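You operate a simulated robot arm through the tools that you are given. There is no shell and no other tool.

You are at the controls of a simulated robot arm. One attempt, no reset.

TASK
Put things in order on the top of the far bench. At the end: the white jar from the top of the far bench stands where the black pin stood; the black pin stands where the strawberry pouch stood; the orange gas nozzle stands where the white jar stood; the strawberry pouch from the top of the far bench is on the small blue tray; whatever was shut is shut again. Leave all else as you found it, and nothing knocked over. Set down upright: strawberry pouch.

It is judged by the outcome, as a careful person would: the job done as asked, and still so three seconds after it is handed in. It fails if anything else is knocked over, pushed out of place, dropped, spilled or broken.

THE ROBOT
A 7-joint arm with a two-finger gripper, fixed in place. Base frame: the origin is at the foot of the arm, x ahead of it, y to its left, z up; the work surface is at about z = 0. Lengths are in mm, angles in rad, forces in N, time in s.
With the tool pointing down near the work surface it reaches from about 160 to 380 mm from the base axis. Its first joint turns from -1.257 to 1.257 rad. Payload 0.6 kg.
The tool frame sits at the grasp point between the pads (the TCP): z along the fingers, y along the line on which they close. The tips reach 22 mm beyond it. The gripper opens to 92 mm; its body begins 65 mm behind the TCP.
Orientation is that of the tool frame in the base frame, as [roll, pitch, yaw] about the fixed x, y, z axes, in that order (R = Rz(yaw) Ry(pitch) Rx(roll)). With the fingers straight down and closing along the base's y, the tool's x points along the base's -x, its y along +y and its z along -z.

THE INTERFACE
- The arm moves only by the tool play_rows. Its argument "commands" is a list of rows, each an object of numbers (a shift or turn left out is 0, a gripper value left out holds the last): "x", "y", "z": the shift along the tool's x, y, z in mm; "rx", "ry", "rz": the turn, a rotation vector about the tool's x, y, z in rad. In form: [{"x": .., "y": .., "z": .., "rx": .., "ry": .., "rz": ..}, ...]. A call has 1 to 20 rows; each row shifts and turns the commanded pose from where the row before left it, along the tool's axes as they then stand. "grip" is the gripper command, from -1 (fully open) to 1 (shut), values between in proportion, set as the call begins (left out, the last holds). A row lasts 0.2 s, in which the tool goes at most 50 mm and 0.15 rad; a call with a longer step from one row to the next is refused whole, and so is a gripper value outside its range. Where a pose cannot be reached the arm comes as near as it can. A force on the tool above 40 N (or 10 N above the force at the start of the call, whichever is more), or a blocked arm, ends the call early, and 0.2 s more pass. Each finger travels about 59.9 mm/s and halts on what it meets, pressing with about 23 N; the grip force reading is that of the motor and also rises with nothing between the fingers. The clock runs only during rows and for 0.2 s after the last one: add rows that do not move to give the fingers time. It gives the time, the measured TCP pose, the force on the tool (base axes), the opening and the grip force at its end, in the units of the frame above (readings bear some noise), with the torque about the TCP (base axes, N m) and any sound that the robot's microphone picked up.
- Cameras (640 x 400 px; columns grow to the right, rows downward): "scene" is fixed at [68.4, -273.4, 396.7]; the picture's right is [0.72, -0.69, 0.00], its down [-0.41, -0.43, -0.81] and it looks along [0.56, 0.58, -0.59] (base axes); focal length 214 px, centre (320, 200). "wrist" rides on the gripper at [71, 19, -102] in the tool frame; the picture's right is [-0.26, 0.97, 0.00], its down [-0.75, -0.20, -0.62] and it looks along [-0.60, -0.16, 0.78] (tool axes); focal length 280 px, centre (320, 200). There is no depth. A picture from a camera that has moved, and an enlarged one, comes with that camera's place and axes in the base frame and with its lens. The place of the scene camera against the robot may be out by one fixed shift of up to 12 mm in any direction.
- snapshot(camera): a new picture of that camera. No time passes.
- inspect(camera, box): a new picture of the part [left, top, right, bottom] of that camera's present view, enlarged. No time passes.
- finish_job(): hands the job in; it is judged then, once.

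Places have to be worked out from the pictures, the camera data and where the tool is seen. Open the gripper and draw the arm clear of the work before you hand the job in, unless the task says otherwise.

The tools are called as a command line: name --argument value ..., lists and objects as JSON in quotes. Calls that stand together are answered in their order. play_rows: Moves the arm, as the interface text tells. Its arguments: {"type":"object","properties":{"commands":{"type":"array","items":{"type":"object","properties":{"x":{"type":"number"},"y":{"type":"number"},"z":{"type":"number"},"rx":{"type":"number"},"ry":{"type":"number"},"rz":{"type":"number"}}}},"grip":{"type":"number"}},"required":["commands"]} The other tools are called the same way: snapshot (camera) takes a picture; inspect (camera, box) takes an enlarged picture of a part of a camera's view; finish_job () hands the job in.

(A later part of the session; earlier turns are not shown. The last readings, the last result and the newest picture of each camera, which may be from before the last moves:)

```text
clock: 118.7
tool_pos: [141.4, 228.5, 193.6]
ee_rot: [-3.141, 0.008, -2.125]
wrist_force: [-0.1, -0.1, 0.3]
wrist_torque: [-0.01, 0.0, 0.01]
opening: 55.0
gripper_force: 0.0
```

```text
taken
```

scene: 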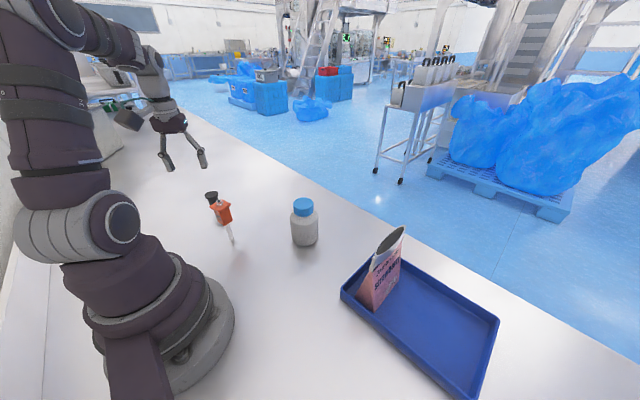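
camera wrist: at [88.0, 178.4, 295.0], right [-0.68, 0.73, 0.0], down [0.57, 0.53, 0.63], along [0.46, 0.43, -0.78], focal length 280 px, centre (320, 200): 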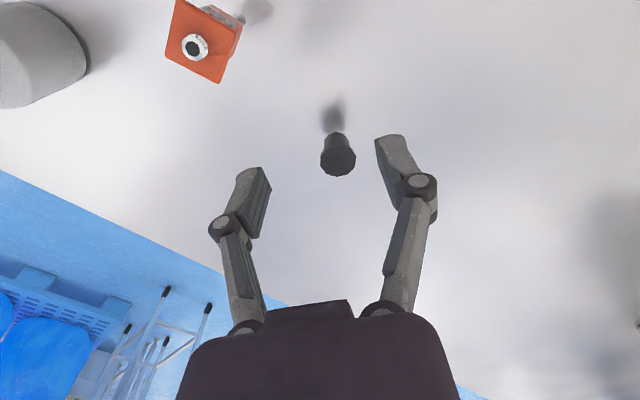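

The pin stands exactly at (178.6, 287.5). Now the jar: I swing over toward it for a close look.

play_rows --commands '[{"x": 1.4, "y": -27.4, "z": -5, "rz": 0.102}, {"x": 1.4, "y": -27.4, "z": -5, "rz": 0.102}, {"x": 1.4, "y": -27.4, "z": -5, "rz": 0.102}, {"x": 1.4, "y": -27.4, "z": -5, "rz": 0.102}, {"x": 1.4, "y": -27.4, "z": -5, "rz": 0.102}, {"x": 1.4, "y": -27.4, "z": -5, "rz": 0.102}, {"x": 1.4, "y": -27.4, "z": -5, "rz": 0.102}, {"x": 1.4, "y": -27.4, "z": -5, "rz": 0.102}, {"x": 1.4, "y": -27.4, "z": -5, "rz": 0.102}, {}, {}]' --grip -1

snapshot --camera "wrist"

inspect --camera "scene" --box '[180, 150, 350, 260]'

```text
clock: 121.1
tool_pos: [269.2, 26.6, 240.0]
ee_rot: [3.136, 0.005, -3.042]
wrist_force: [-0.7, -0.8, 0.5]
wrist_torque: [0.01, 0.02, 0.0]
opening: 91.9
gripper_force: 0.0
```

```text
taken
camera wrist: at [196.8, 38.9, 341.8], right [0.17, 0.99, 0.01], down [0.77, -0.13, 0.63], along [0.62, -0.1, -0.78], focal length 280 px, centre (320, 200)
```

wrist: 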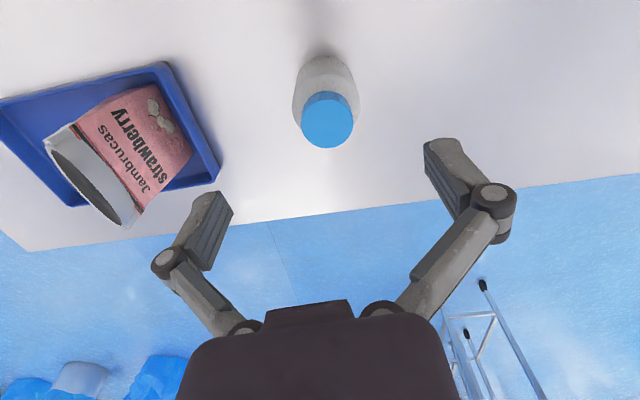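

```text
3.64 times, centred on (265, 205) of scene
camera zoom: at [68.4, -273.4, 396.7], right [0.72, -0.69, 0.0], down [-0.41, -0.43, -0.81], along [0.56, 0.58, -0.59], focal length 780 px, centre (520, 182)
```

zoom: 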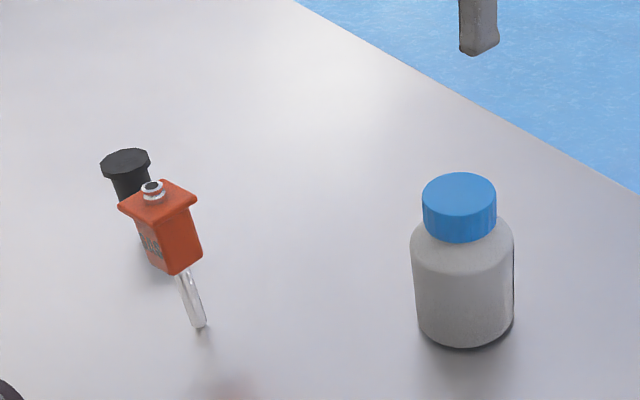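

Jar at ≈(298, 30). I move above it and verify centring before descending.

play_rows --commands '[{"x": -9.6, "z": 20}, {"x": -9.6, "z": 20}, {"x": -9.5, "z": 20}, {}, {}]'

snapshot --camera "wrist"

inspect --camera "wrist" --box '[230, 40, 410, 200]'

```text
clock: 122.3
tool_pos: [298.2, 30.0, 179.7]
ee_rot: [3.137, 0.004, -3.044]
wrist_force: [0.5, -0.2, -0.1]
wrist_torque: [0.02, 0.01, -0.01]
opening: 92.0
gripper_force: 0.0
```

```text
taken
camera wrist: at [225.3, 41.3, 281.1], right [0.16, 0.99, 0.01], down [0.77, -0.13, 0.63], along [0.62, -0.1, -0.78], focal length 280 px, centre (320, 200)
```

wrist: 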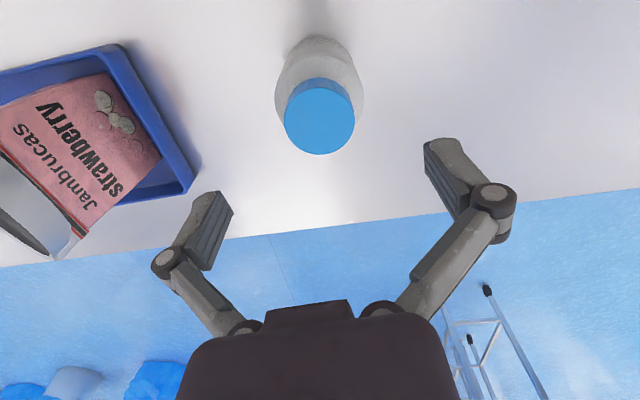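

```text
2.50 times, centred on (320, 120) of wrist
camera zoom: at [225.3, 41.3, 281.1], right [0.16, 0.99, 0.01], down [0.77, -0.13, 0.63], along [0.62, -0.1, -0.78], focal length 701 px, centre (320, 400)
```

zoom: 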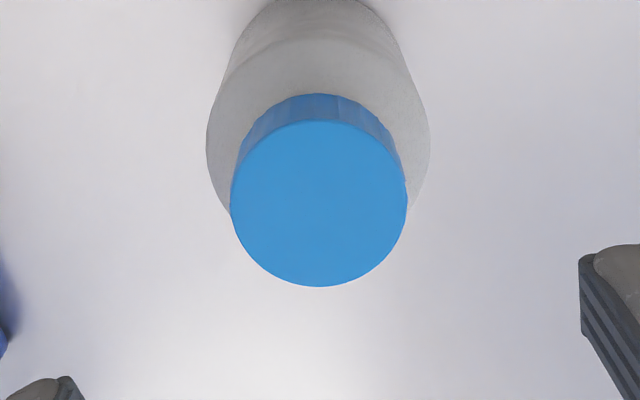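

The jar is centred under the tool within 0.5 mm. I descend around its body to z≈55.

play_rows --commands '[{"z": 15}, {"z": 15}, {"z": 15}, {"z": 15}, {"z": 15}, {"z": 15}, {"z": 15}, {"z": 12}, {"z": 7}, {}]'

snapshot --camera "wrist"

inspect --camera "scene" --box '[260, 140, 360, 260]'

```text
clock: 124.5
tool_pos: [300.3, 30.6, 53.3]
ee_rot: [3.137, 0.006, -3.043]
wrist_force: [-0.7, -0.9, 0.4]
wrist_torque: [-0.05, -0.01, 0.01]
opening: 92.1
gripper_force: 0.0
```

```text
taken
camera wrist: at [226.4, 41.9, 155.6], right [0.16, 0.99, 0.01], down [0.77, -0.13, 0.63], along [0.62, -0.1, -0.78], focal length 280 px, centre (320, 200)
```

wrist: 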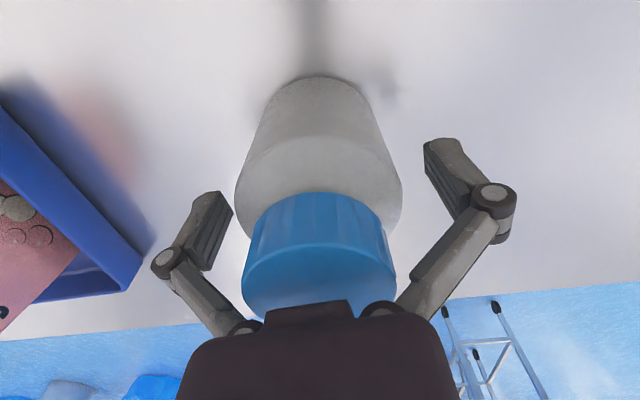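

```text
3.33 times, centred on (310, 200) of scene
camera zoom: at [68.4, -273.4, 396.7], right [0.72, -0.69, 0.0], down [-0.41, -0.43, -0.81], along [0.56, 0.58, -0.59], focal length 715 px, centre (353, 200)
```

zoom: 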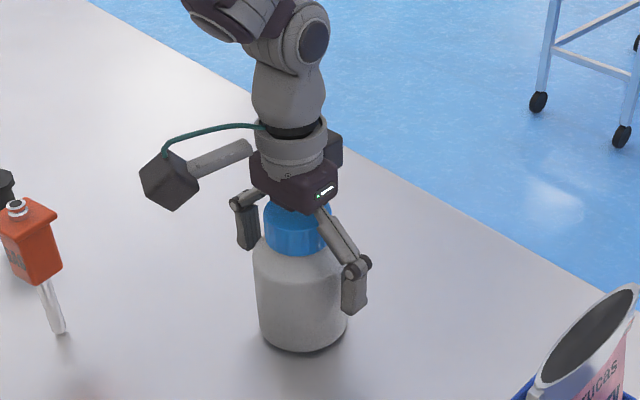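

Fingers are around the jar body, palm clear of the lid. I close onto the body.

play_rows --commands '[{}, {}, {}]' --grip -0.42

play_rows --commands '[{}, {}, {}]' --grip 0

snapshot --camera "wrist"

```text
clock: 125.3
tool_pos: [298.3, 30.8, 53.7]
ee_rot: [3.137, 0.005, -3.042]
wrist_force: [-3.0, -0.1, 17.0]
wrist_torque: [0.02, -0.06, 0.02]
opening: 69.6
gripper_force: 22.8
```

```text
clock: 126.1
tool_pos: [299.1, 29.9, 53.0]
ee_rot: [3.137, 0.007, -3.042]
wrist_force: [-2.1, -1.0, 28.8]
wrist_torque: [0.04, -0.03, -0.01]
opening: 69.1
gripper_force: 22.8
```

```text
taken
camera wrist: at [226.5, 41.9, 155.9], right [0.16, 0.99, 0.01], down [0.77, -0.13, 0.63], along [0.62, -0.1, -0.78], focal length 280 px, centre (320, 200)
```

wrist: 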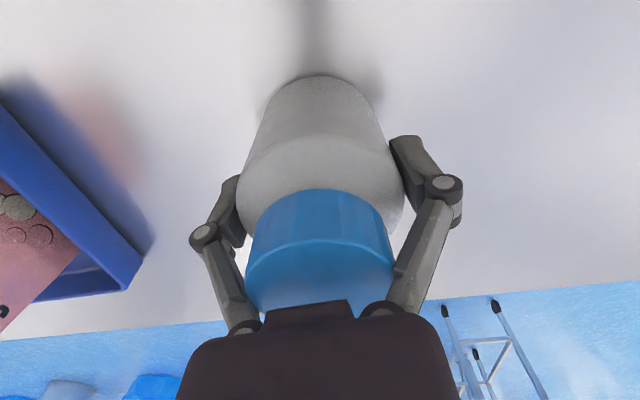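

An upward force of 29 N appeared: the finger links are pressing on the lid edge. I reopen, rise ~16 mm so the links clear the lid, and re-close.

play_rows --commands '[{}, {}, {}]' --grip -1

play_rows --commands '[{"z": -5}, {"z": -6}, {"z": -5}, {}]'

play_rows --commands '[{}, {}, {}]' --grip -0.42

snapshot --camera "wrist"

inspect --camera "scene" --box '[270, 150, 350, 260]'

```text
clock: 126.9
tool_pos: [298.0, 31.2, 54.1]
ee_rot: [3.137, 0.004, -3.042]
wrist_force: [-0.7, 0.7, 0.2]
wrist_torque: [-0.04, 0.0, 0.0]
opening: 91.9
gripper_force: 0.1
```

```text
clock: 127.9
tool_pos: [298.2, 30.4, 70.7]
ee_rot: [3.136, 0.006, -3.041]
wrist_force: [0.5, 0.5, -0.8]
wrist_torque: [0.02, 0.01, 0.03]
opening: 91.8
gripper_force: 0.1
```

```text
clock: 128.7
tool_pos: [299.4, 30.4, 70.0]
ee_rot: [3.137, 0.007, -3.042]
wrist_force: [-2.7, -1.5, 12.1]
wrist_torque: [-0.01, 0.22, 0.03]
opening: 66.6
gripper_force: 22.4
```

```text
taken
camera wrist: at [225.8, 41.7, 172.2], right [0.16, 0.99, 0.01], down [0.77, -0.13, 0.63], along [0.62, -0.1, -0.78], focal length 280 px, centre (320, 200)
```

wrist: 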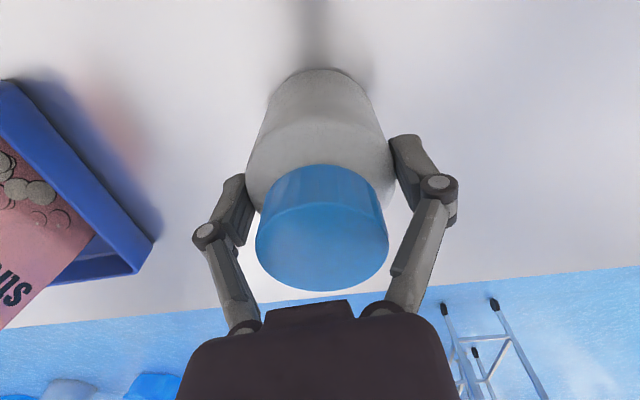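

```text
3.64 times, centred on (310, 205) of scene
camera zoom: at [68.4, -273.4, 396.7], right [0.72, -0.69, 0.0], down [-0.41, -0.43, -0.81], along [0.56, 0.58, -0.59], focal length 780 px, centre (356, 182)
```

zoom: 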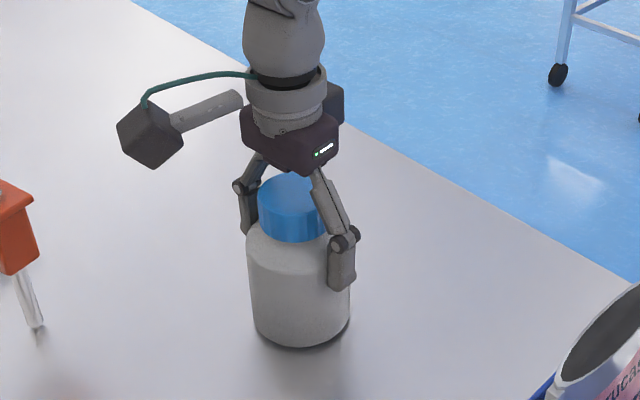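

Now gripping the straight body at 66.6 mm with the links clear of the lid. I firm the grip and lift gently.

play_rows --commands '[{}, {}]' --grip 0

play_rows --commands '[{"z": -1}, {"z": -2}, {"z": -3}, {"z": -4}, {"z": -4}, {}]'

snapshot --camera "wrist"

inspect --camera "scene" --box '[270, 150, 350, 260]'

```text
clock: 129.3
tool_pos: [298.4, 31.1, 69.5]
ee_rot: [3.137, 0.005, -3.043]
wrist_force: [-3.2, -0.6, 16.2]
wrist_torque: [-0.05, 0.04, 0.0]
opening: 66.9
gripper_force: 23.1
```

```text
clock: 130.7
tool_pos: [297.4, 29.6, 85.1]
ee_rot: [3.136, 0.004, -3.044]
wrist_force: [-0.8, -0.5, -1.9]
wrist_torque: [0.04, 0.01, 0.01]
opening: 66.7
gripper_force: 22.7
```

```text
taken
camera wrist: at [225.4, 41.7, 186.4], right [0.16, 0.99, 0.01], down [0.77, -0.13, 0.63], along [0.62, -0.1, -0.78], focal length 280 px, centre (320, 200)
```

wrist: 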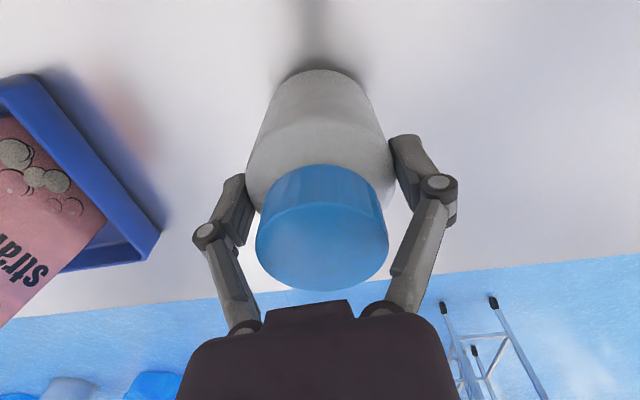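

```text
3.64 times, centred on (310, 205) of scene
camera zoom: at [68.5, -273.4, 396.7], right [0.72, -0.69, 0.0], down [-0.41, -0.43, -0.81], along [0.56, 0.58, -0.59], focal length 780 px, centre (356, 182)
```

zoom: 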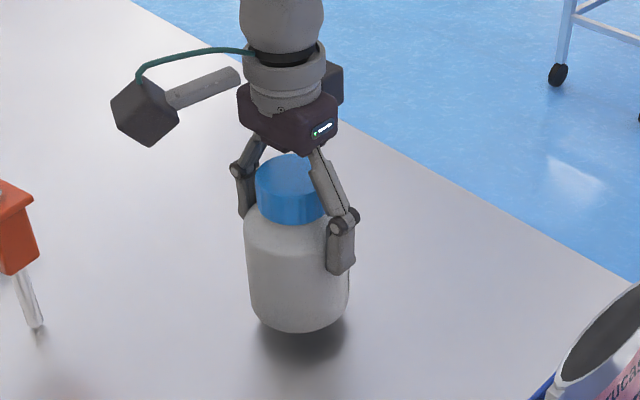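

The jar is held securely (≈2 N). I raise it a bit more and carry it along a low clear arc to the pin's former spot (318.4, 169.2).

play_rows --commands '[{"z": -5}, {"z": -5}, {"x": -2.95, "y": 5.93, "rz": -0.0194}, {"x": -2.95, "y": 5.93, "rz": -0.0194}, {"x": -5.9, "y": 12.1, "rz": -0.0388}, {"x": -5.9, "y": 12.34, "rz": -0.0388}, {"x": -5.9, "y": 12.58, "rz": -0.0388}, {"x": -5.9, "y": 12.82, "rz": -0.0388}, {"x": -5.9, "y": 13.06, "rz": -0.0388}, {"x": -5.9, "y": 13.29, "rz": -0.0388}, {"x": -5.9, "y": 13.53, "rz": -0.0388}, {"x": -5.9, "y": 13.77, "rz": -0.0388}, {"x": -5.9, "y": 14.0, "rz": -0.0388}, {}, {}]'

snapshot --camera "wrist"

inspect --camera "scene" --box '[220, 120, 340, 240]'

```text
clock: 133.9
tool_pos: [320.2, 170.9, 95.4]
ee_rot: [3.139, 0.007, -2.655]
wrist_force: [-0.7, 0.3, -1.8]
wrist_torque: [-0.01, -0.02, -0.03]
opening: 66.7
gripper_force: 23.2
```

```text
taken
camera wrist: at [247.9, 153.7, 196.7], right [-0.22, 0.98, 0.01], down [0.76, 0.17, 0.63], along [0.61, 0.14, -0.78], focal length 280 px, centre (320, 200)
```

wrist: 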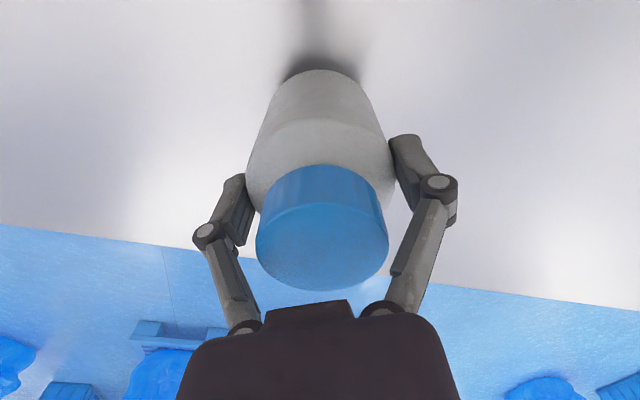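

```text
3.33 times, centred on (280, 180) of scene
camera zoom: at [68.5, -273.4, 396.7], right [0.72, -0.69, 0.0], down [-0.41, -0.43, -0.81], along [0.56, 0.58, -0.59], focal length 715 px, centre (453, 267)
```

zoom: 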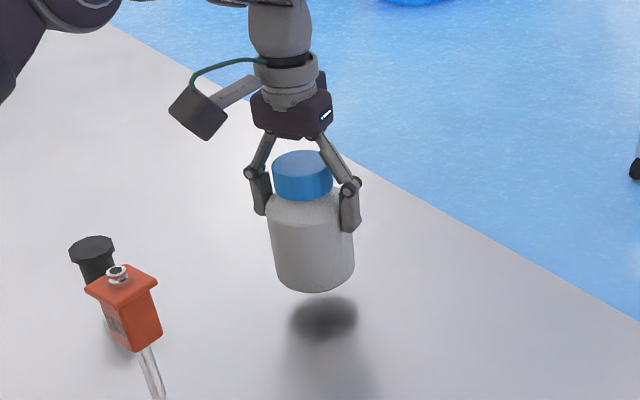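

The jar is ~1 mm off the target; I correct and lower to just above the bench.

play_rows --commands '[{"x": 1, "y": -0.7, "z": 4}, {"z": 6}, {"z": 6}, {"z": 4}, {"z": 2}, {}]'

play_rows --commands '[{"z": 1}, {}]'

play_rows --commands '[{"z": 1}, {}]'

snapshot --camera "wrist"

```text
clock: 135.3
tool_pos: [318.2, 168.3, 72.4]
ee_rot: [3.138, 0.007, -2.654]
wrist_force: [0.5, 0.2, -2.8]
wrist_torque: [0.03, 0.01, -0.01]
opening: 67.0
gripper_force: 23.3
```

```text
clock: 135.9
tool_pos: [317.7, 169.1, 72.2]
ee_rot: [3.139, 0.008, -2.655]
wrist_force: [-0.1, -0.2, -2.6]
wrist_torque: [-0.01, 0.0, -0.02]
opening: 66.7
gripper_force: 22.9
```

```text
clock: 136.5
tool_pos: [318.3, 168.2, 71.6]
ee_rot: [3.138, 0.008, -2.655]
wrist_force: [-0.2, 0.6, -2.1]
wrist_torque: [0.0, 0.0, 0.01]
opening: 66.6
gripper_force: 22.8
```

```text
taken
camera wrist: at [246.9, 151.8, 173.0], right [-0.22, 0.98, 0.01], down [0.76, 0.17, 0.63], along [0.61, 0.14, -0.78], focal length 280 px, centre (320, 200)
```

wrist: 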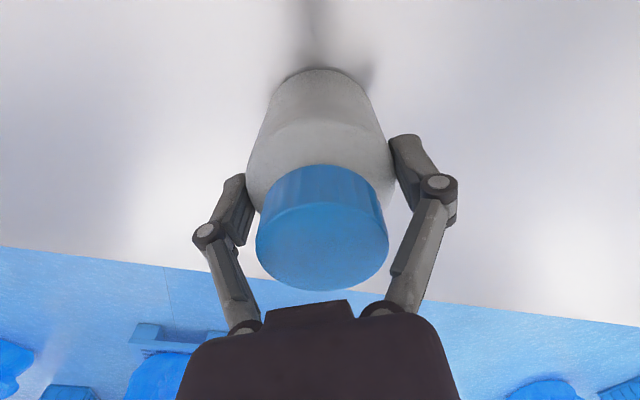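

Just above the surface; lowering half-millimetres until contact.

play_rows --commands '[{"z": 0.6}, {}]'

play_rows --commands '[{"z": 0.6}, {}]'

play_rows --commands '[{"z": 0.4}, {}]'

```text
clock: 137.1
tool_pos: [319.2, 168.4, 70.2]
ee_rot: [3.139, 0.005, -2.655]
wrist_force: [1.2, -0.1, -2.0]
wrist_torque: [0.0, 0.0, -0.01]
opening: 66.7
gripper_force: 22.4
```

```text
clock: 137.7
tool_pos: [319.9, 169.5, 70.7]
ee_rot: [3.137, 0.007, -2.654]
wrist_force: [-2.5, -2.2, 2.8]
wrist_torque: [0.02, 0.25, 0.07]
opening: 66.5
gripper_force: 22.9
```

```text
clock: 138.3
tool_pos: [318.8, 169.7, 70.6]
ee_rot: [3.138, 0.007, -2.653]
wrist_force: [-5.1, -2.0, 12.5]
wrist_torque: [0.0, 0.36, 0.1]
opening: 67.0
gripper_force: 23.1
```

Contact (12.5 N). I release: first a slight opening, then fully.

play_rows --commands '[{"z": -0.4}, {}]'

play_rows --commands '[{}, {}]' --grip -0.55

play_rows --commands '[{}, {}, {}]' --grip -1

snapshot --camera "wrist"

inspect --camera "scene" --box '[220, 120, 340, 240]'

```text
clock: 138.9
tool_pos: [318.8, 169.2, 70.0]
ee_rot: [3.139, 0.007, -2.654]
wrist_force: [-4.6, -1.0, 17.3]
wrist_torque: [0.0, 0.07, 0.0]
opening: 66.8
gripper_force: 23.6
```

```text
clock: 139.5
tool_pos: [318.3, 168.6, 69.5]
ee_rot: [3.137, 0.007, -2.653]
wrist_force: [-0.4, 0.6, -0.7]
wrist_torque: [-0.01, 0.03, 0.0]
opening: 71.4
gripper_force: 0.0
```

```text
clock: 140.3
tool_pos: [318.9, 169.4, 70.5]
ee_rot: [3.139, 0.007, -2.655]
wrist_force: [-1.2, 0.9, -1.1]
wrist_torque: [0.01, -0.03, 0.02]
opening: 92.0
gripper_force: 0.1
```

```text
taken
camera wrist: at [247.1, 151.9, 171.6], right [-0.22, 0.98, 0.01], down [0.76, 0.17, 0.63], along [0.61, 0.14, -0.78], focal length 280 px, centre (320, 200)
```

wrist: 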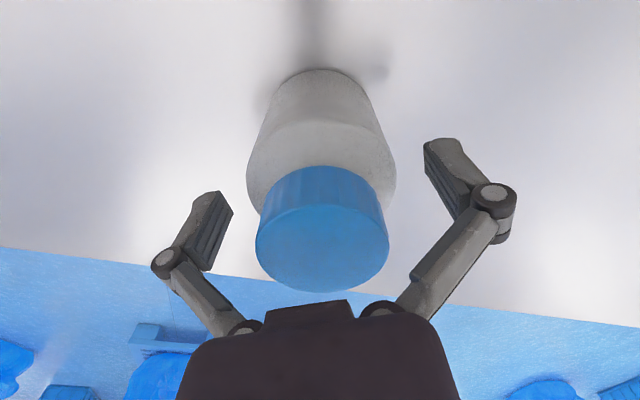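

```text
3.33 times, centred on (280, 180) of scene
camera zoom: at [68.4, -273.4, 396.7], right [0.72, -0.69, 0.0], down [-0.41, -0.43, -0.81], along [0.56, 0.58, -0.59], focal length 715 px, centre (453, 267)
```

zoom: 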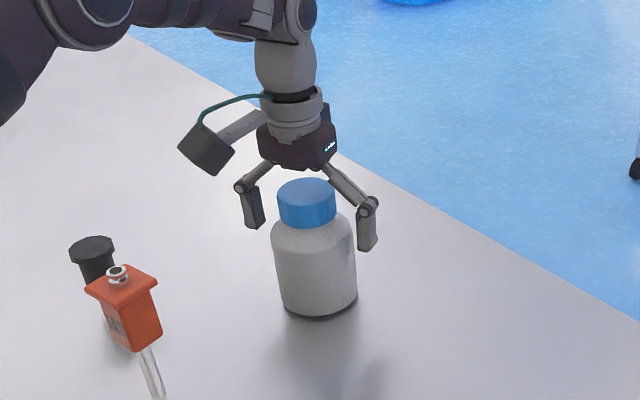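

Jar placed at the pin's former spot. I rise clear of it, then go over to the nozzle with the tool turned to match the nozzle's flat sides.

play_rows --commands '[{"z": -5}, {"z": -10}, {"z": -15}, {"z": -20}, {"z": -20}, {"z": -15}, {"x": 20, "z": -10}, {"x": 28, "z": -10}, {"x": 28, "z": -10}, {"x": 28, "z": -10}, {"x": 28, "z": -8}, {"rz": 0.131}, {"rz": 0.132}, {"x": 9.3, "y": 17.8}, {"x": 9.3, "y": 17.8}, {"x": 9.2, "y": 17.7}, {}, {}]'

snapshot --camera "wrist"

snapshot --camera "scene"

```text
clock: 144.1
tool_pos: [161.8, 153.5, 202.3]
ee_rot: [3.137, 0.006, -2.919]
wrist_force: [0.4, 0.5, -0.8]
wrist_torque: [0.03, 0.0, -0.01]
opening: 92.1
gripper_force: 0.1
```

```text
taken
camera wrist: at [88.6, 155.6, 304.6], right [0.04, 1.0, 0.01], down [0.78, -0.04, 0.63], along [0.63, -0.02, -0.78], focal length 280 px, centre (320, 200)
```

wrist: 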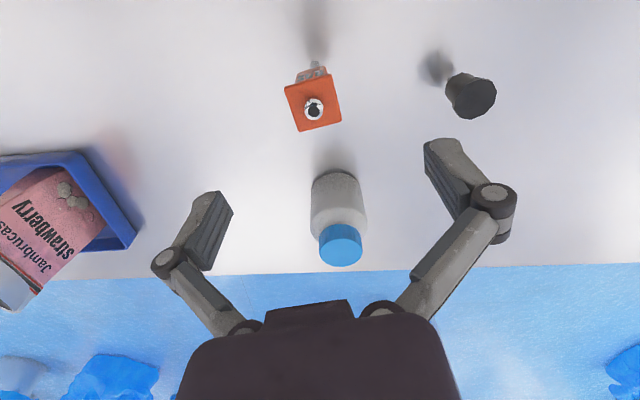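

```text
taken
```

scene: 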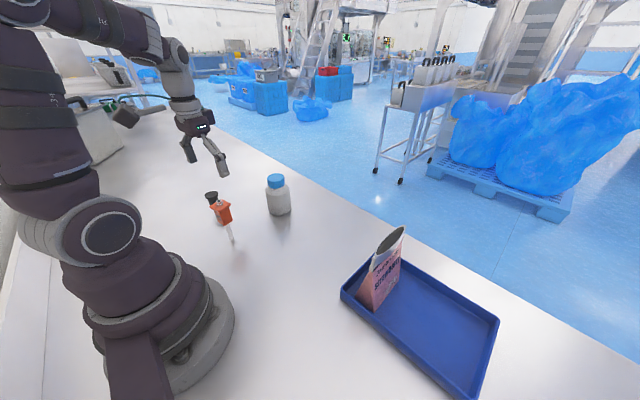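

The jar stands well. I zoom on the nozzle to check position and orientation under the tool.

inspect --camera "wrist" --box '[260, 40, 380, 150]'

inspect --camera "scene" --box '[190, 180, 260, 250]'

```text
3.64 times, centred on (320, 95) of wrist
camera zoom: at [88.6, 155.6, 304.6], right [0.04, 1.0, 0.01], down [0.78, -0.04, 0.63], along [0.63, -0.02, -0.78], focal length 1020 px, centre (320, 582)
```

zoom: 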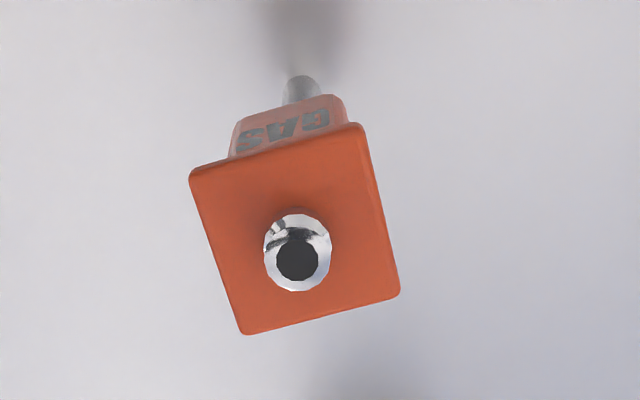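

```text
5.71 times, centred on (225, 215) of scene
camera zoom: at [68.4, -273.4, 396.7], right [0.72, -0.69, 0.0], down [-0.41, -0.43, -0.81], along [0.56, 0.58, -0.59], focal length 1226 px, centre (863, 114)
```

zoom: 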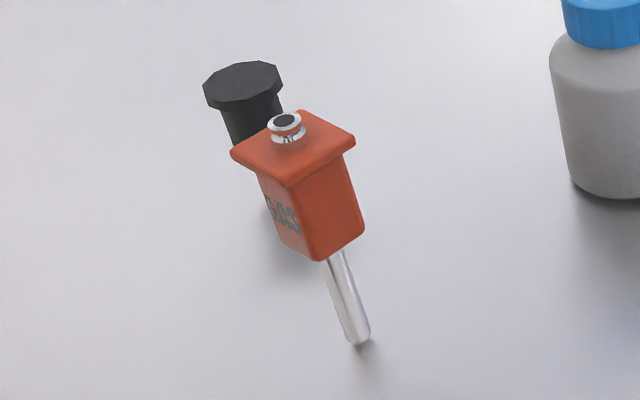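

Nozzle plate centre is at ≈(160.3, 148.3), turned 0.24 rad; I correct the small offset/rotation, narrow the gripper to ~60 mm and descend toward the plate level.

play_rows --commands '[{"x": 2.7, "y": -4, "rz": -0.018}, {"z": 15}, {"z": 15}, {"z": 15}, {"z": 10}, {}]' --grip -0.3

inspect --camera "wrist" --box '[220, 40, 420, 200]'

inspect --camera "scene" --box '[160, 130, 280, 250]'

```text
clock: 145.5
tool_pos: [161.6, 148.6, 147.1]
ee_rot: [3.136, 0.005, -2.898]
wrist_force: [0.7, -0.5, -0.2]
wrist_torque: [0.01, 0.01, -0.01]
opening: 59.5
gripper_force: 0.1
```

```text
2.50 times, centred on (320, 120) of wrist
camera zoom: at [87.7, 148.8, 250.0], right [0.02, 1.0, 0.01], down [0.78, -0.02, 0.63], along [0.63, -0.01, -0.78], focal length 701 px, centre (320, 400)
```

zoom: 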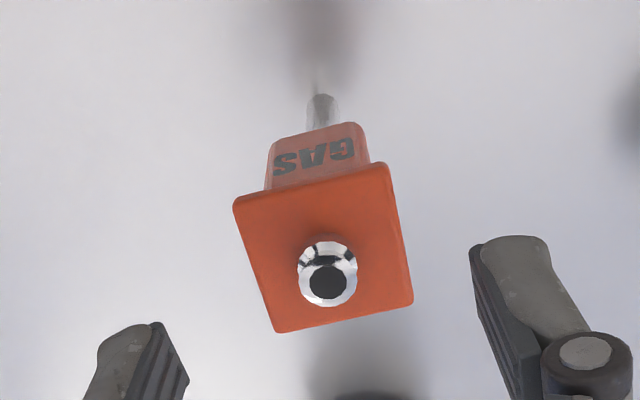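

```text
3.33 times, centred on (220, 190) of scene
camera zoom: at [68.4, -273.4, 396.7], right [0.72, -0.69, 0.0], down [-0.41, -0.43, -0.81], along [0.56, 0.58, -0.59], focal length 715 px, centre (653, 233)
```

zoom: 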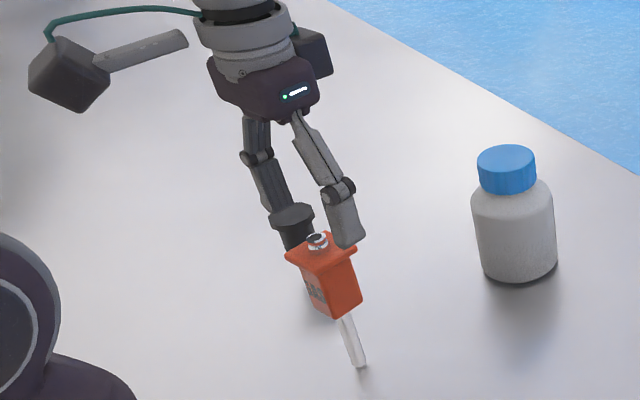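

Nearly centred (needs +1.7 mm along the closing axis). I correct and descend to plate height.

play_rows --commands '[{"x": -0.4, "y": 1.7}, {"z": 10}, {"z": 10}, {"z": 10}, {"z": 10}, {"z": 7}, {}]'

play_rows --commands '[{}, {}, {}]' --grip 0.1

snapshot --camera "wrist"

inspect --camera "scene" --box '[180, 150, 270, 250]'

```text
clock: 147.1
tool_pos: [161.0, 149.4, 100.2]
ee_rot: [3.136, 0.004, -2.9]
wrist_force: [0.7, -0.2, -0.5]
wrist_torque: [0.01, -0.03, 0.0]
opening: 59.9
gripper_force: 0.1
```

```text
clock: 147.9
tool_pos: [160.6, 150.3, 100.9]
ee_rot: [3.135, 0.004, -2.9]
wrist_force: [-0.4, 0.2, -0.5]
wrist_torque: [0.05, 0.02, -0.01]
opening: 41.0
gripper_force: 0.0
```

```text
taken
camera wrist: at [87.8, 150.8, 202.4], right [0.02, 1.0, 0.01], down [0.78, -0.02, 0.63], along [0.63, -0.01, -0.78], focal length 280 px, centre (320, 200)
```

wrist: 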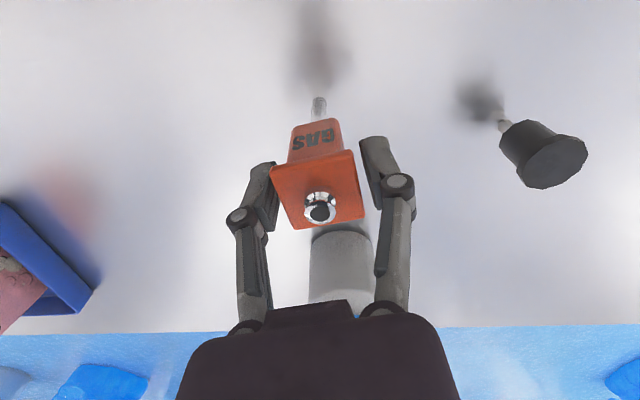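

```text
4.00 times, centred on (225, 200) of scene
camera zoom: at [68.4, -273.4, 396.7], right [0.72, -0.69, 0.0], down [-0.41, -0.43, -0.81], along [0.56, 0.58, -0.59], focal length 858 px, centre (700, 200)
```

zoom: 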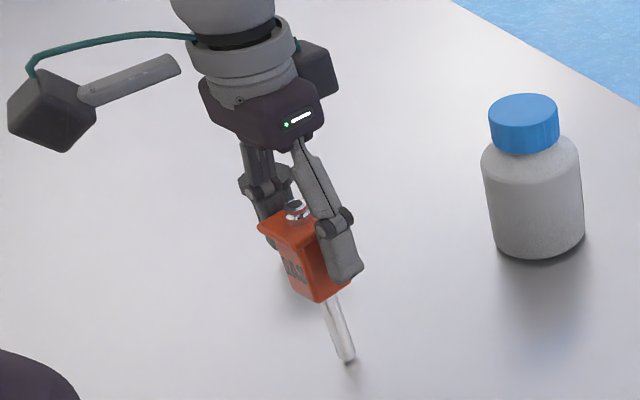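

Let me zoom to verify the plate sits centred between the pads before closing.

inspect --camera "wrist" --box '[230, 110, 420, 240]'

```text
3.08 times, centred on (325, 175) of wrist
camera zoom: at [87.8, 150.8, 202.4], right [0.02, 1.0, 0.01], down [0.78, -0.02, 0.63], along [0.63, -0.01, -0.78], focal length 863 px, centre (305, 277)
```

zoom: 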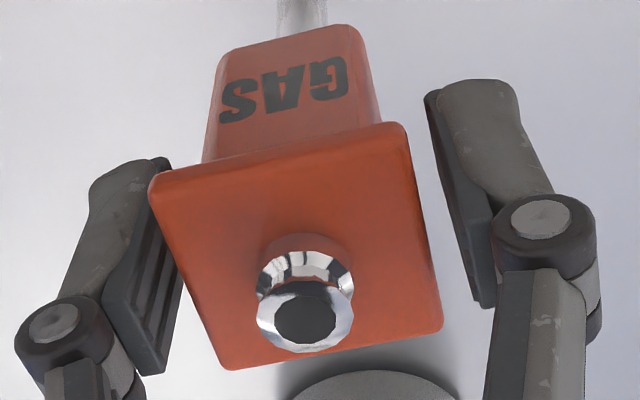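

Centred and aligned (plate ≈34.5 mm between pads at 41 mm). I close slowly onto the plate.

play_rows --commands '[{}, {}]' --grip 0.2

play_rows --commands '[{}, {}, {}]' --grip 0.5

inspect --camera "wrist" --box '[230, 90, 420, 240]'

inspect --camera "scene" --box '[180, 150, 270, 250]'

```text
clock: 148.5
tool_pos: [161.7, 149.6, 100.0]
ee_rot: [3.136, 0.005, -2.899]
wrist_force: [-0.4, 0.2, -0.2]
wrist_torque: [-0.02, 0.01, 0.02]
opening: 36.8
gripper_force: 0.0
```

```text
clock: 149.3
tool_pos: [162.4, 149.8, 100.1]
ee_rot: [3.137, 0.005, -2.899]
wrist_force: [-0.4, -0.3, 3.8]
wrist_torque: [-0.02, 0.03, -0.03]
opening: 32.0
gripper_force: 23.4
```

```text
2.67 times, centred on (325, 165) of wrist
camera zoom: at [87.8, 150.8, 202.4], right [0.02, 1.0, 0.01], down [0.78, -0.02, 0.63], along [0.63, -0.01, -0.78], focal length 748 px, centre (307, 293)
```

zoom: 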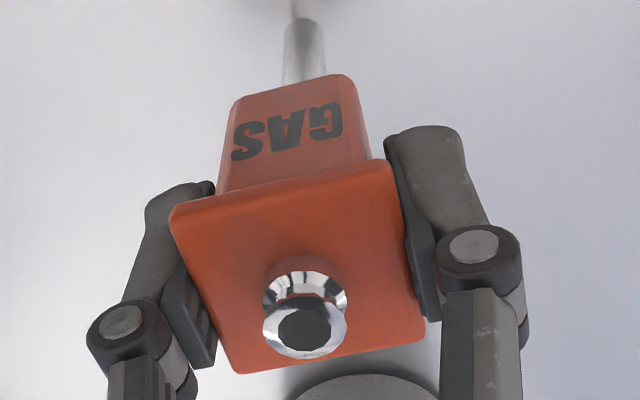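

```text
4.00 times, centred on (225, 200) of scene
camera zoom: at [68.4, -273.4, 396.7], right [0.72, -0.69, 0.0], down [-0.41, -0.43, -0.81], along [0.56, 0.58, -0.59], focal length 858 px, centre (700, 200)
```

zoom: 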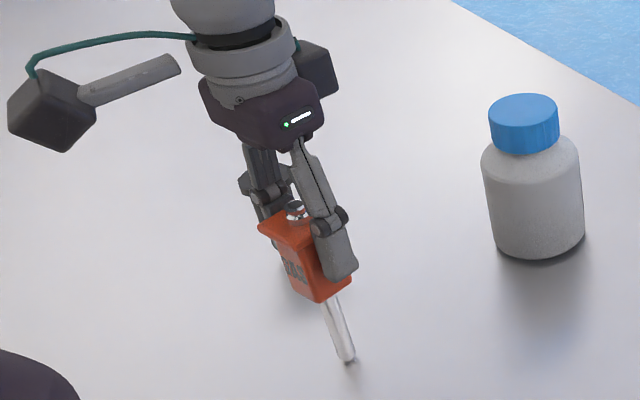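

Gripped at 32 mm with 23 N, nozzle upright. I lift slowly.

play_rows --commands '[{"z": -2}, {"z": -3}, {"z": -5}, {"z": -6}, {"z": -6}, {}, {}]'

inspect --camera "wrist" --box '[230, 90, 420, 240]'

inspect --camera "scene" --box '[180, 150, 270, 250]'

```text
clock: 150.9
tool_pos: [162.0, 151.1, 122.1]
ee_rot: [3.136, 0.005, -2.899]
wrist_force: [-0.8, -0.6, -0.2]
wrist_torque: [0.0, -0.02, -0.01]
opening: 31.9
gripper_force: 22.9
```

```text
2.67 times, centred on (325, 165) of wrist
camera zoom: at [88.4, 151.3, 224.3], right [0.02, 1.0, 0.01], down [0.78, -0.02, 0.63], along [0.63, -0.01, -0.78], focal length 748 px, centre (307, 293)
```

zoom: 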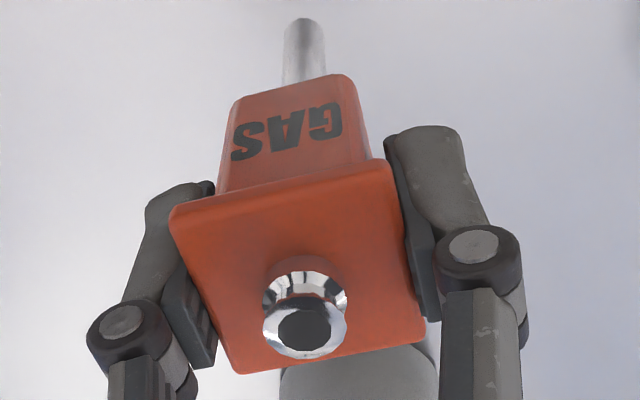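

```text
4.00 times, centred on (225, 200) of scene
camera zoom: at [68.4, -273.4, 396.7], right [0.72, -0.69, 0.0], down [-0.41, -0.43, -0.81], along [0.56, 0.58, -0.59], focal length 858 px, centre (700, 200)
```

zoom: 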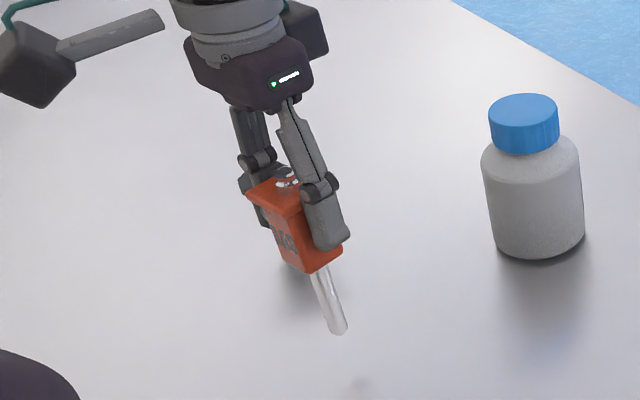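

The nozzle is held rigidly and vertical. I raise it further and carry it: first around at small radius, then outward to the jar's former spot (298, 29.7).

play_rows --commands '[{"z": -6}, {"z": -7}, {"z": -7}, {"x": -2.72, "y": -5.26, "rz": 0.0268}, {"x": -2.72, "y": -5.26, "rz": 0.0269}, {"x": -5.445, "y": -10.52, "rz": 0.0537}, {"x": -5.445, "y": -10.52, "rz": 0.0537}, {"x": -5.445, "y": -10.52, "rz": 0.0537}, {"x": -5.445, "y": -10.52, "rz": 0.0537}, {"x": -5.445, "y": -10.52, "rz": 0.0537}, {"x": -5.445, "y": -10.52, "rz": 0.0537}, {"x": -5.445, "y": -10.52, "rz": 0.0537}, {"x": -5.445, "y": -10.52, "rz": 0.0537}, {"x": -5.445, "y": -10.52, "rz": 0.0537}, {"x": -5.445, "y": -10.52, "rz": 0.0537}, {"x": -5.445, "y": -10.52, "rz": 0.0537}, {}]'

snapshot --camera "wrist"

snapshot --camera "scene"

```text
clock: 154.5
tool_pos: [217.6, 22.5, 140.3]
ee_rot: [3.133, 0.002, 2.739]
wrist_force: [0.1, -0.4, -0.5]
wrist_torque: [-0.01, 0.04, 0.03]
opening: 31.9
gripper_force: 22.5
```

```text
taken
camera wrist: at [159.3, 67.5, 242.8], right [0.62, 0.78, 0.01], down [0.61, -0.49, 0.62], along [0.49, -0.38, -0.78], focal length 280 px, centre (320, 200)
```

wrist: 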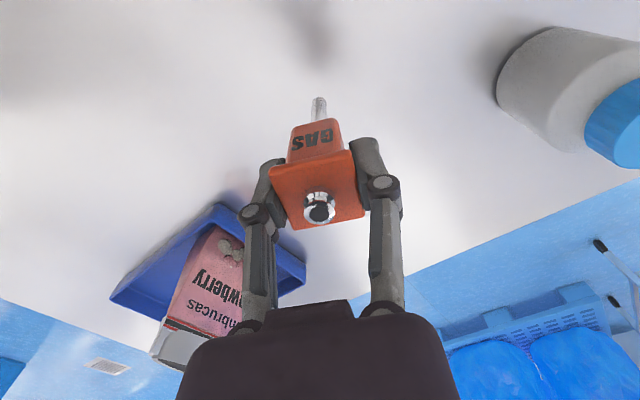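

```text
taken
```

scene: 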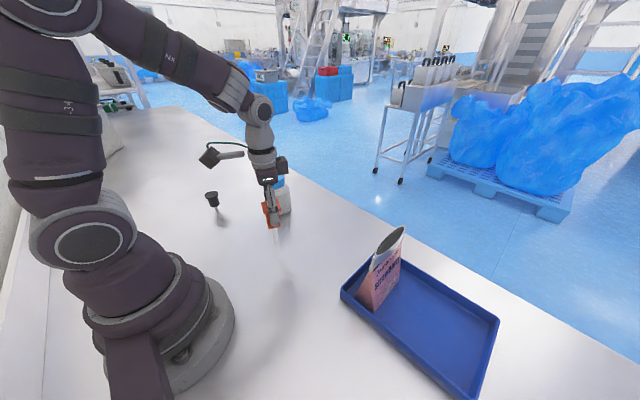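

All good; jar, pin and pouch are undisturbed. I extend outward to the target.

play_rows --commands '[{"x": -4.87, "y": 2.69}, {"x": -9.74, "y": 5.38}, {"x": -9.74, "y": 5.38}, {"x": -9.74, "y": 5.38}, {"x": -9.74, "y": 5.38}, {"x": -9.74, "y": 5.38}, {"x": -9.74, "y": 5.38}, {"x": -4.87, "y": 2.69}, {}, {}]'

snapshot --camera "wrist"

inspect --camera "scene" --box '[240, 120, 360, 260]'

```text
clock: 156.7
tool_pos: [296.5, 30.6, 143.2]
ee_rot: [3.136, 0.001, 2.739]
wrist_force: [0.5, -0.3, -0.1]
wrist_torque: [0.0, -0.01, -0.02]
opening: 31.9
gripper_force: 22.6
```

```text
taken
camera wrist: at [238.2, 75.2, 244.2], right [0.62, 0.79, 0.01], down [0.61, -0.49, 0.62], along [0.49, -0.38, -0.78], focal length 280 px, centre (320, 200)
```

wrist: 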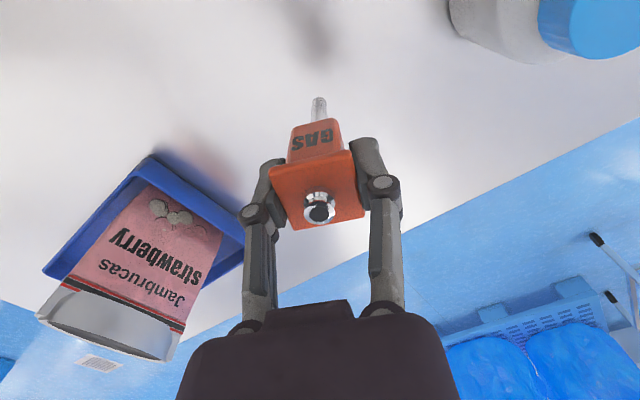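

```text
2.86 times, centred on (300, 190) of scene
camera zoom: at [68.5, -273.4, 396.7], right [0.72, -0.69, 0.0], down [-0.41, -0.43, -0.81], along [0.56, 0.58, -0.59], focal length 613 px, centre (377, 229)
```

zoom: 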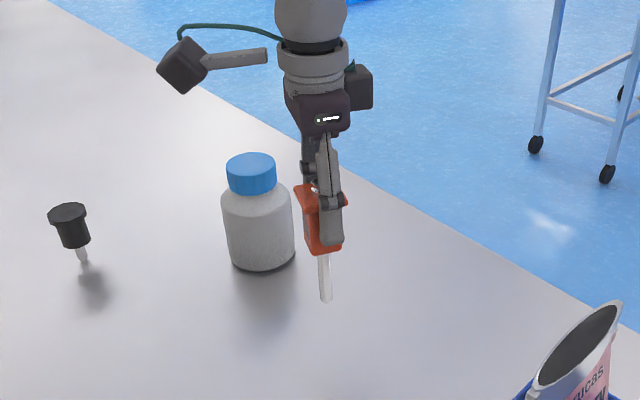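

On target within 1 mm. I make the final correction and lower to just above the bench.

play_rows --commands '[{"x": -0.5, "y": 0.9, "z": 4}, {"z": 8}, {"z": 8}, {"z": 8}, {"z": 6}, {"z": 4}, {}]'

play_rows --commands '[{"z": 1}, {"z": 0.7}, {}]'

snapshot --camera "wrist"

inspect --camera "scene" --box '[260, 150, 360, 260]'

```text
clock: 158.3
tool_pos: [296.0, 31.2, 104.2]
ee_rot: [3.134, 0.002, 2.738]
wrist_force: [-0.2, 0.2, -0.1]
wrist_torque: [-0.01, 0.01, 0.0]
opening: 31.7
gripper_force: 23.4
```

```text
clock: 159.1
tool_pos: [296.0, 32.3, 102.7]
ee_rot: [3.134, 0.002, 2.738]
wrist_force: [0.0, -0.1, -0.7]
wrist_torque: [0.02, -0.02, 0.03]
opening: 31.9
gripper_force: 23.4
```

```text
taken
camera wrist: at [238.4, 76.1, 204.6], right [0.62, 0.78, 0.01], down [0.61, -0.49, 0.62], along [0.49, -0.38, -0.78], focal length 280 px, centre (320, 200)
```

wrist: 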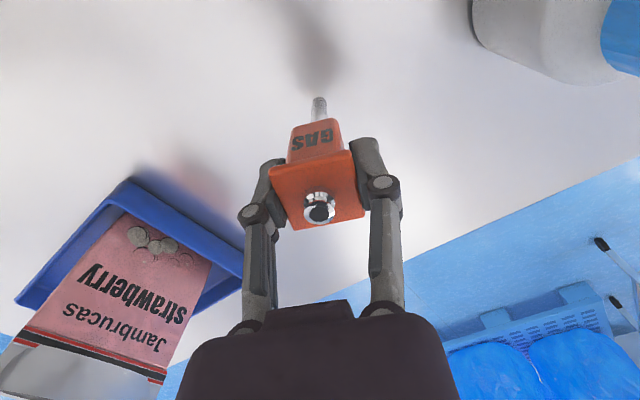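

```text
3.64 times, centred on (310, 205) of scene
camera zoom: at [68.5, -273.4, 396.7], right [0.72, -0.69, 0.0], down [-0.41, -0.43, -0.81], along [0.56, 0.58, -0.59], focal length 780 px, centre (356, 182)
```

zoom: 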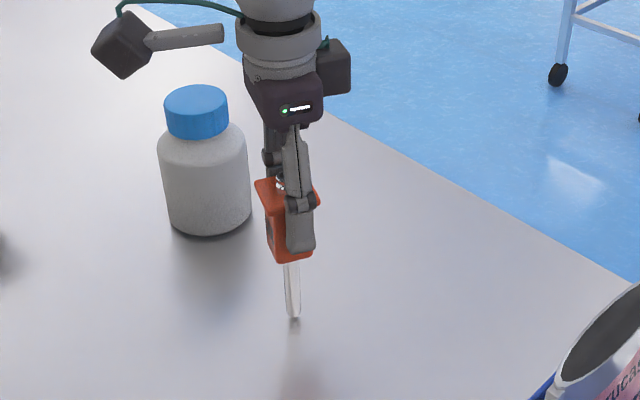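

The stem tip appears ~5 mm nearer the robot than the plate centre, so I shift 3.3 mm outward to centre the whole nozzle on the jar's spot, then lower to contact.

play_rows --commands '[{"x": -1.7}, {"x": -1.6}, {}]'

play_rows --commands '[{"z": 0.8}, {"z": 0.5}, {}]'

play_rows --commands '[{"z": 0.5}, {}]'

play_rows --commands '[{"z": 0.5}, {}]'

```text
clock: 159.9
tool_pos: [298.3, 30.7, 102.0]
ee_rot: [3.135, 0.001, 2.738]
wrist_force: [0.5, 0.9, -0.6]
wrist_torque: [-0.02, 0.01, -0.04]
opening: 31.7
gripper_force: 23.2
```

```text
clock: 160.7
tool_pos: [300.1, 30.3, 101.4]
ee_rot: [3.135, 0.002, 2.74]
wrist_force: [0.1, -0.3, 0.1]
wrist_torque: [0.02, 0.0, 0.0]
opening: 31.9
gripper_force: 22.6
```

```text
clock: 161.3
tool_pos: [299.9, 30.4, 100.9]
ee_rot: [3.134, 0.002, 2.737]
wrist_force: [-3.0, 0.1, 9.0]
wrist_torque: [0.07, 0.23, -0.02]
opening: 31.7
gripper_force: 22.8
```

```text
clock: 161.9
tool_pos: [300.5, 29.1, 99.8]
ee_rot: [3.136, 0.002, 2.739]
wrist_force: [-0.2, 1.4, 12.0]
wrist_torque: [0.05, 0.03, 0.0]
opening: 32.7
gripper_force: 22.8
```

Contact. I relieve to near zero force and check the nozzle's uprightness before releasing.

play_rows --commands '[{"z": -0.6}, {}]'

inspect --camera "wrist" --box '[230, 90, 420, 240]'

inspect --camera "scene" --box '[270, 160, 350, 260]'

```text
clock: 162.5
tool_pos: [299.7, 30.5, 101.1]
ee_rot: [3.133, 0.002, 2.738]
wrist_force: [0.9, -0.1, 3.8]
wrist_torque: [0.0, -0.14, 0.02]
opening: 32.1
gripper_force: 23.4
```

```text
2.67 times, centred on (325, 165) of wrist
camera zoom: at [242.1, 74.7, 202.7], right [0.62, 0.78, 0.01], down [0.61, -0.49, 0.62], along [0.49, -0.38, -0.78], focal length 748 px, centre (307, 293)
```

zoom: 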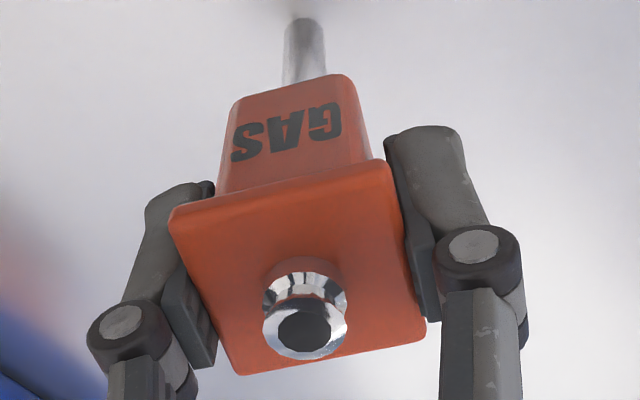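

```text
4.00 times, centred on (310, 210) of scene
camera zoom: at [68.4, -273.4, 396.7], right [0.72, -0.69, 0.0], down [-0.41, -0.43, -0.81], along [0.56, 0.58, -0.59], focal length 858 px, centre (360, 160)
```

zoom: 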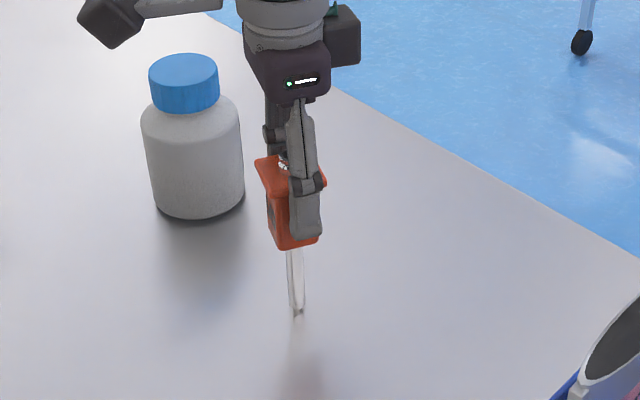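

Upright and resting lightly. I release with a small opening first.

play_rows --commands '[{}, {}]' --grip 0.2

inspect --camera "wrist" --box '[230, 90, 420, 240]'

inspect --camera "scene" --box '[270, 160, 350, 260]'

```text
clock: 163.1
tool_pos: [300.8, 29.7, 100.5]
ee_rot: [3.134, 0.001, 2.738]
wrist_force: [0.0, 0.6, 0.3]
wrist_torque: [0.04, 0.0, 0.0]
opening: 36.8
gripper_force: 0.0
```

```text
2.67 times, centred on (325, 165) of wrist
camera zoom: at [242.1, 74.8, 202.7], right [0.62, 0.78, 0.01], down [0.61, -0.49, 0.62], along [0.49, -0.38, -0.78], focal length 748 px, centre (307, 293)
```

zoom: 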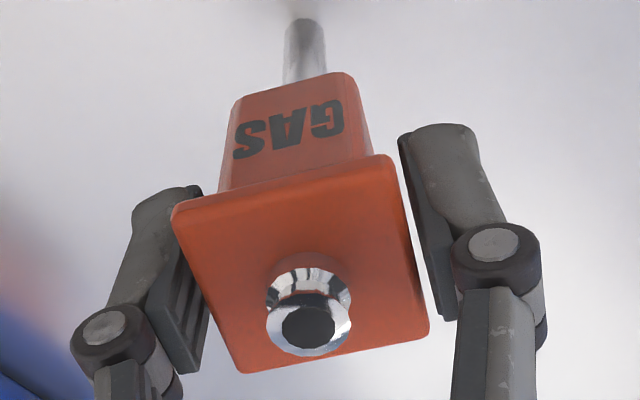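

```text
4.00 times, centred on (310, 210) of scene
camera zoom: at [68.4, -273.4, 396.7], right [0.72, -0.69, 0.0], down [-0.41, -0.43, -0.81], along [0.56, 0.58, -0.59], focal length 858 px, centre (360, 160)
```

zoom: 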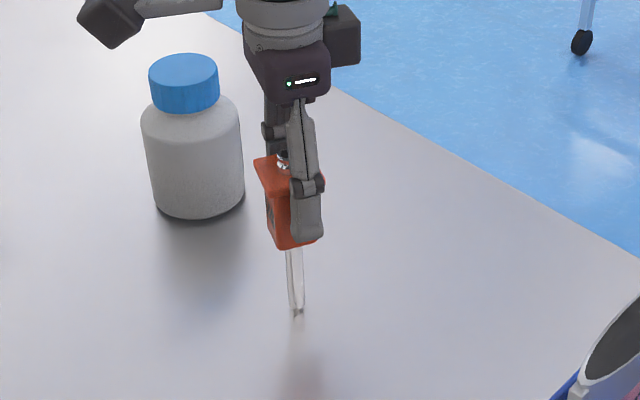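

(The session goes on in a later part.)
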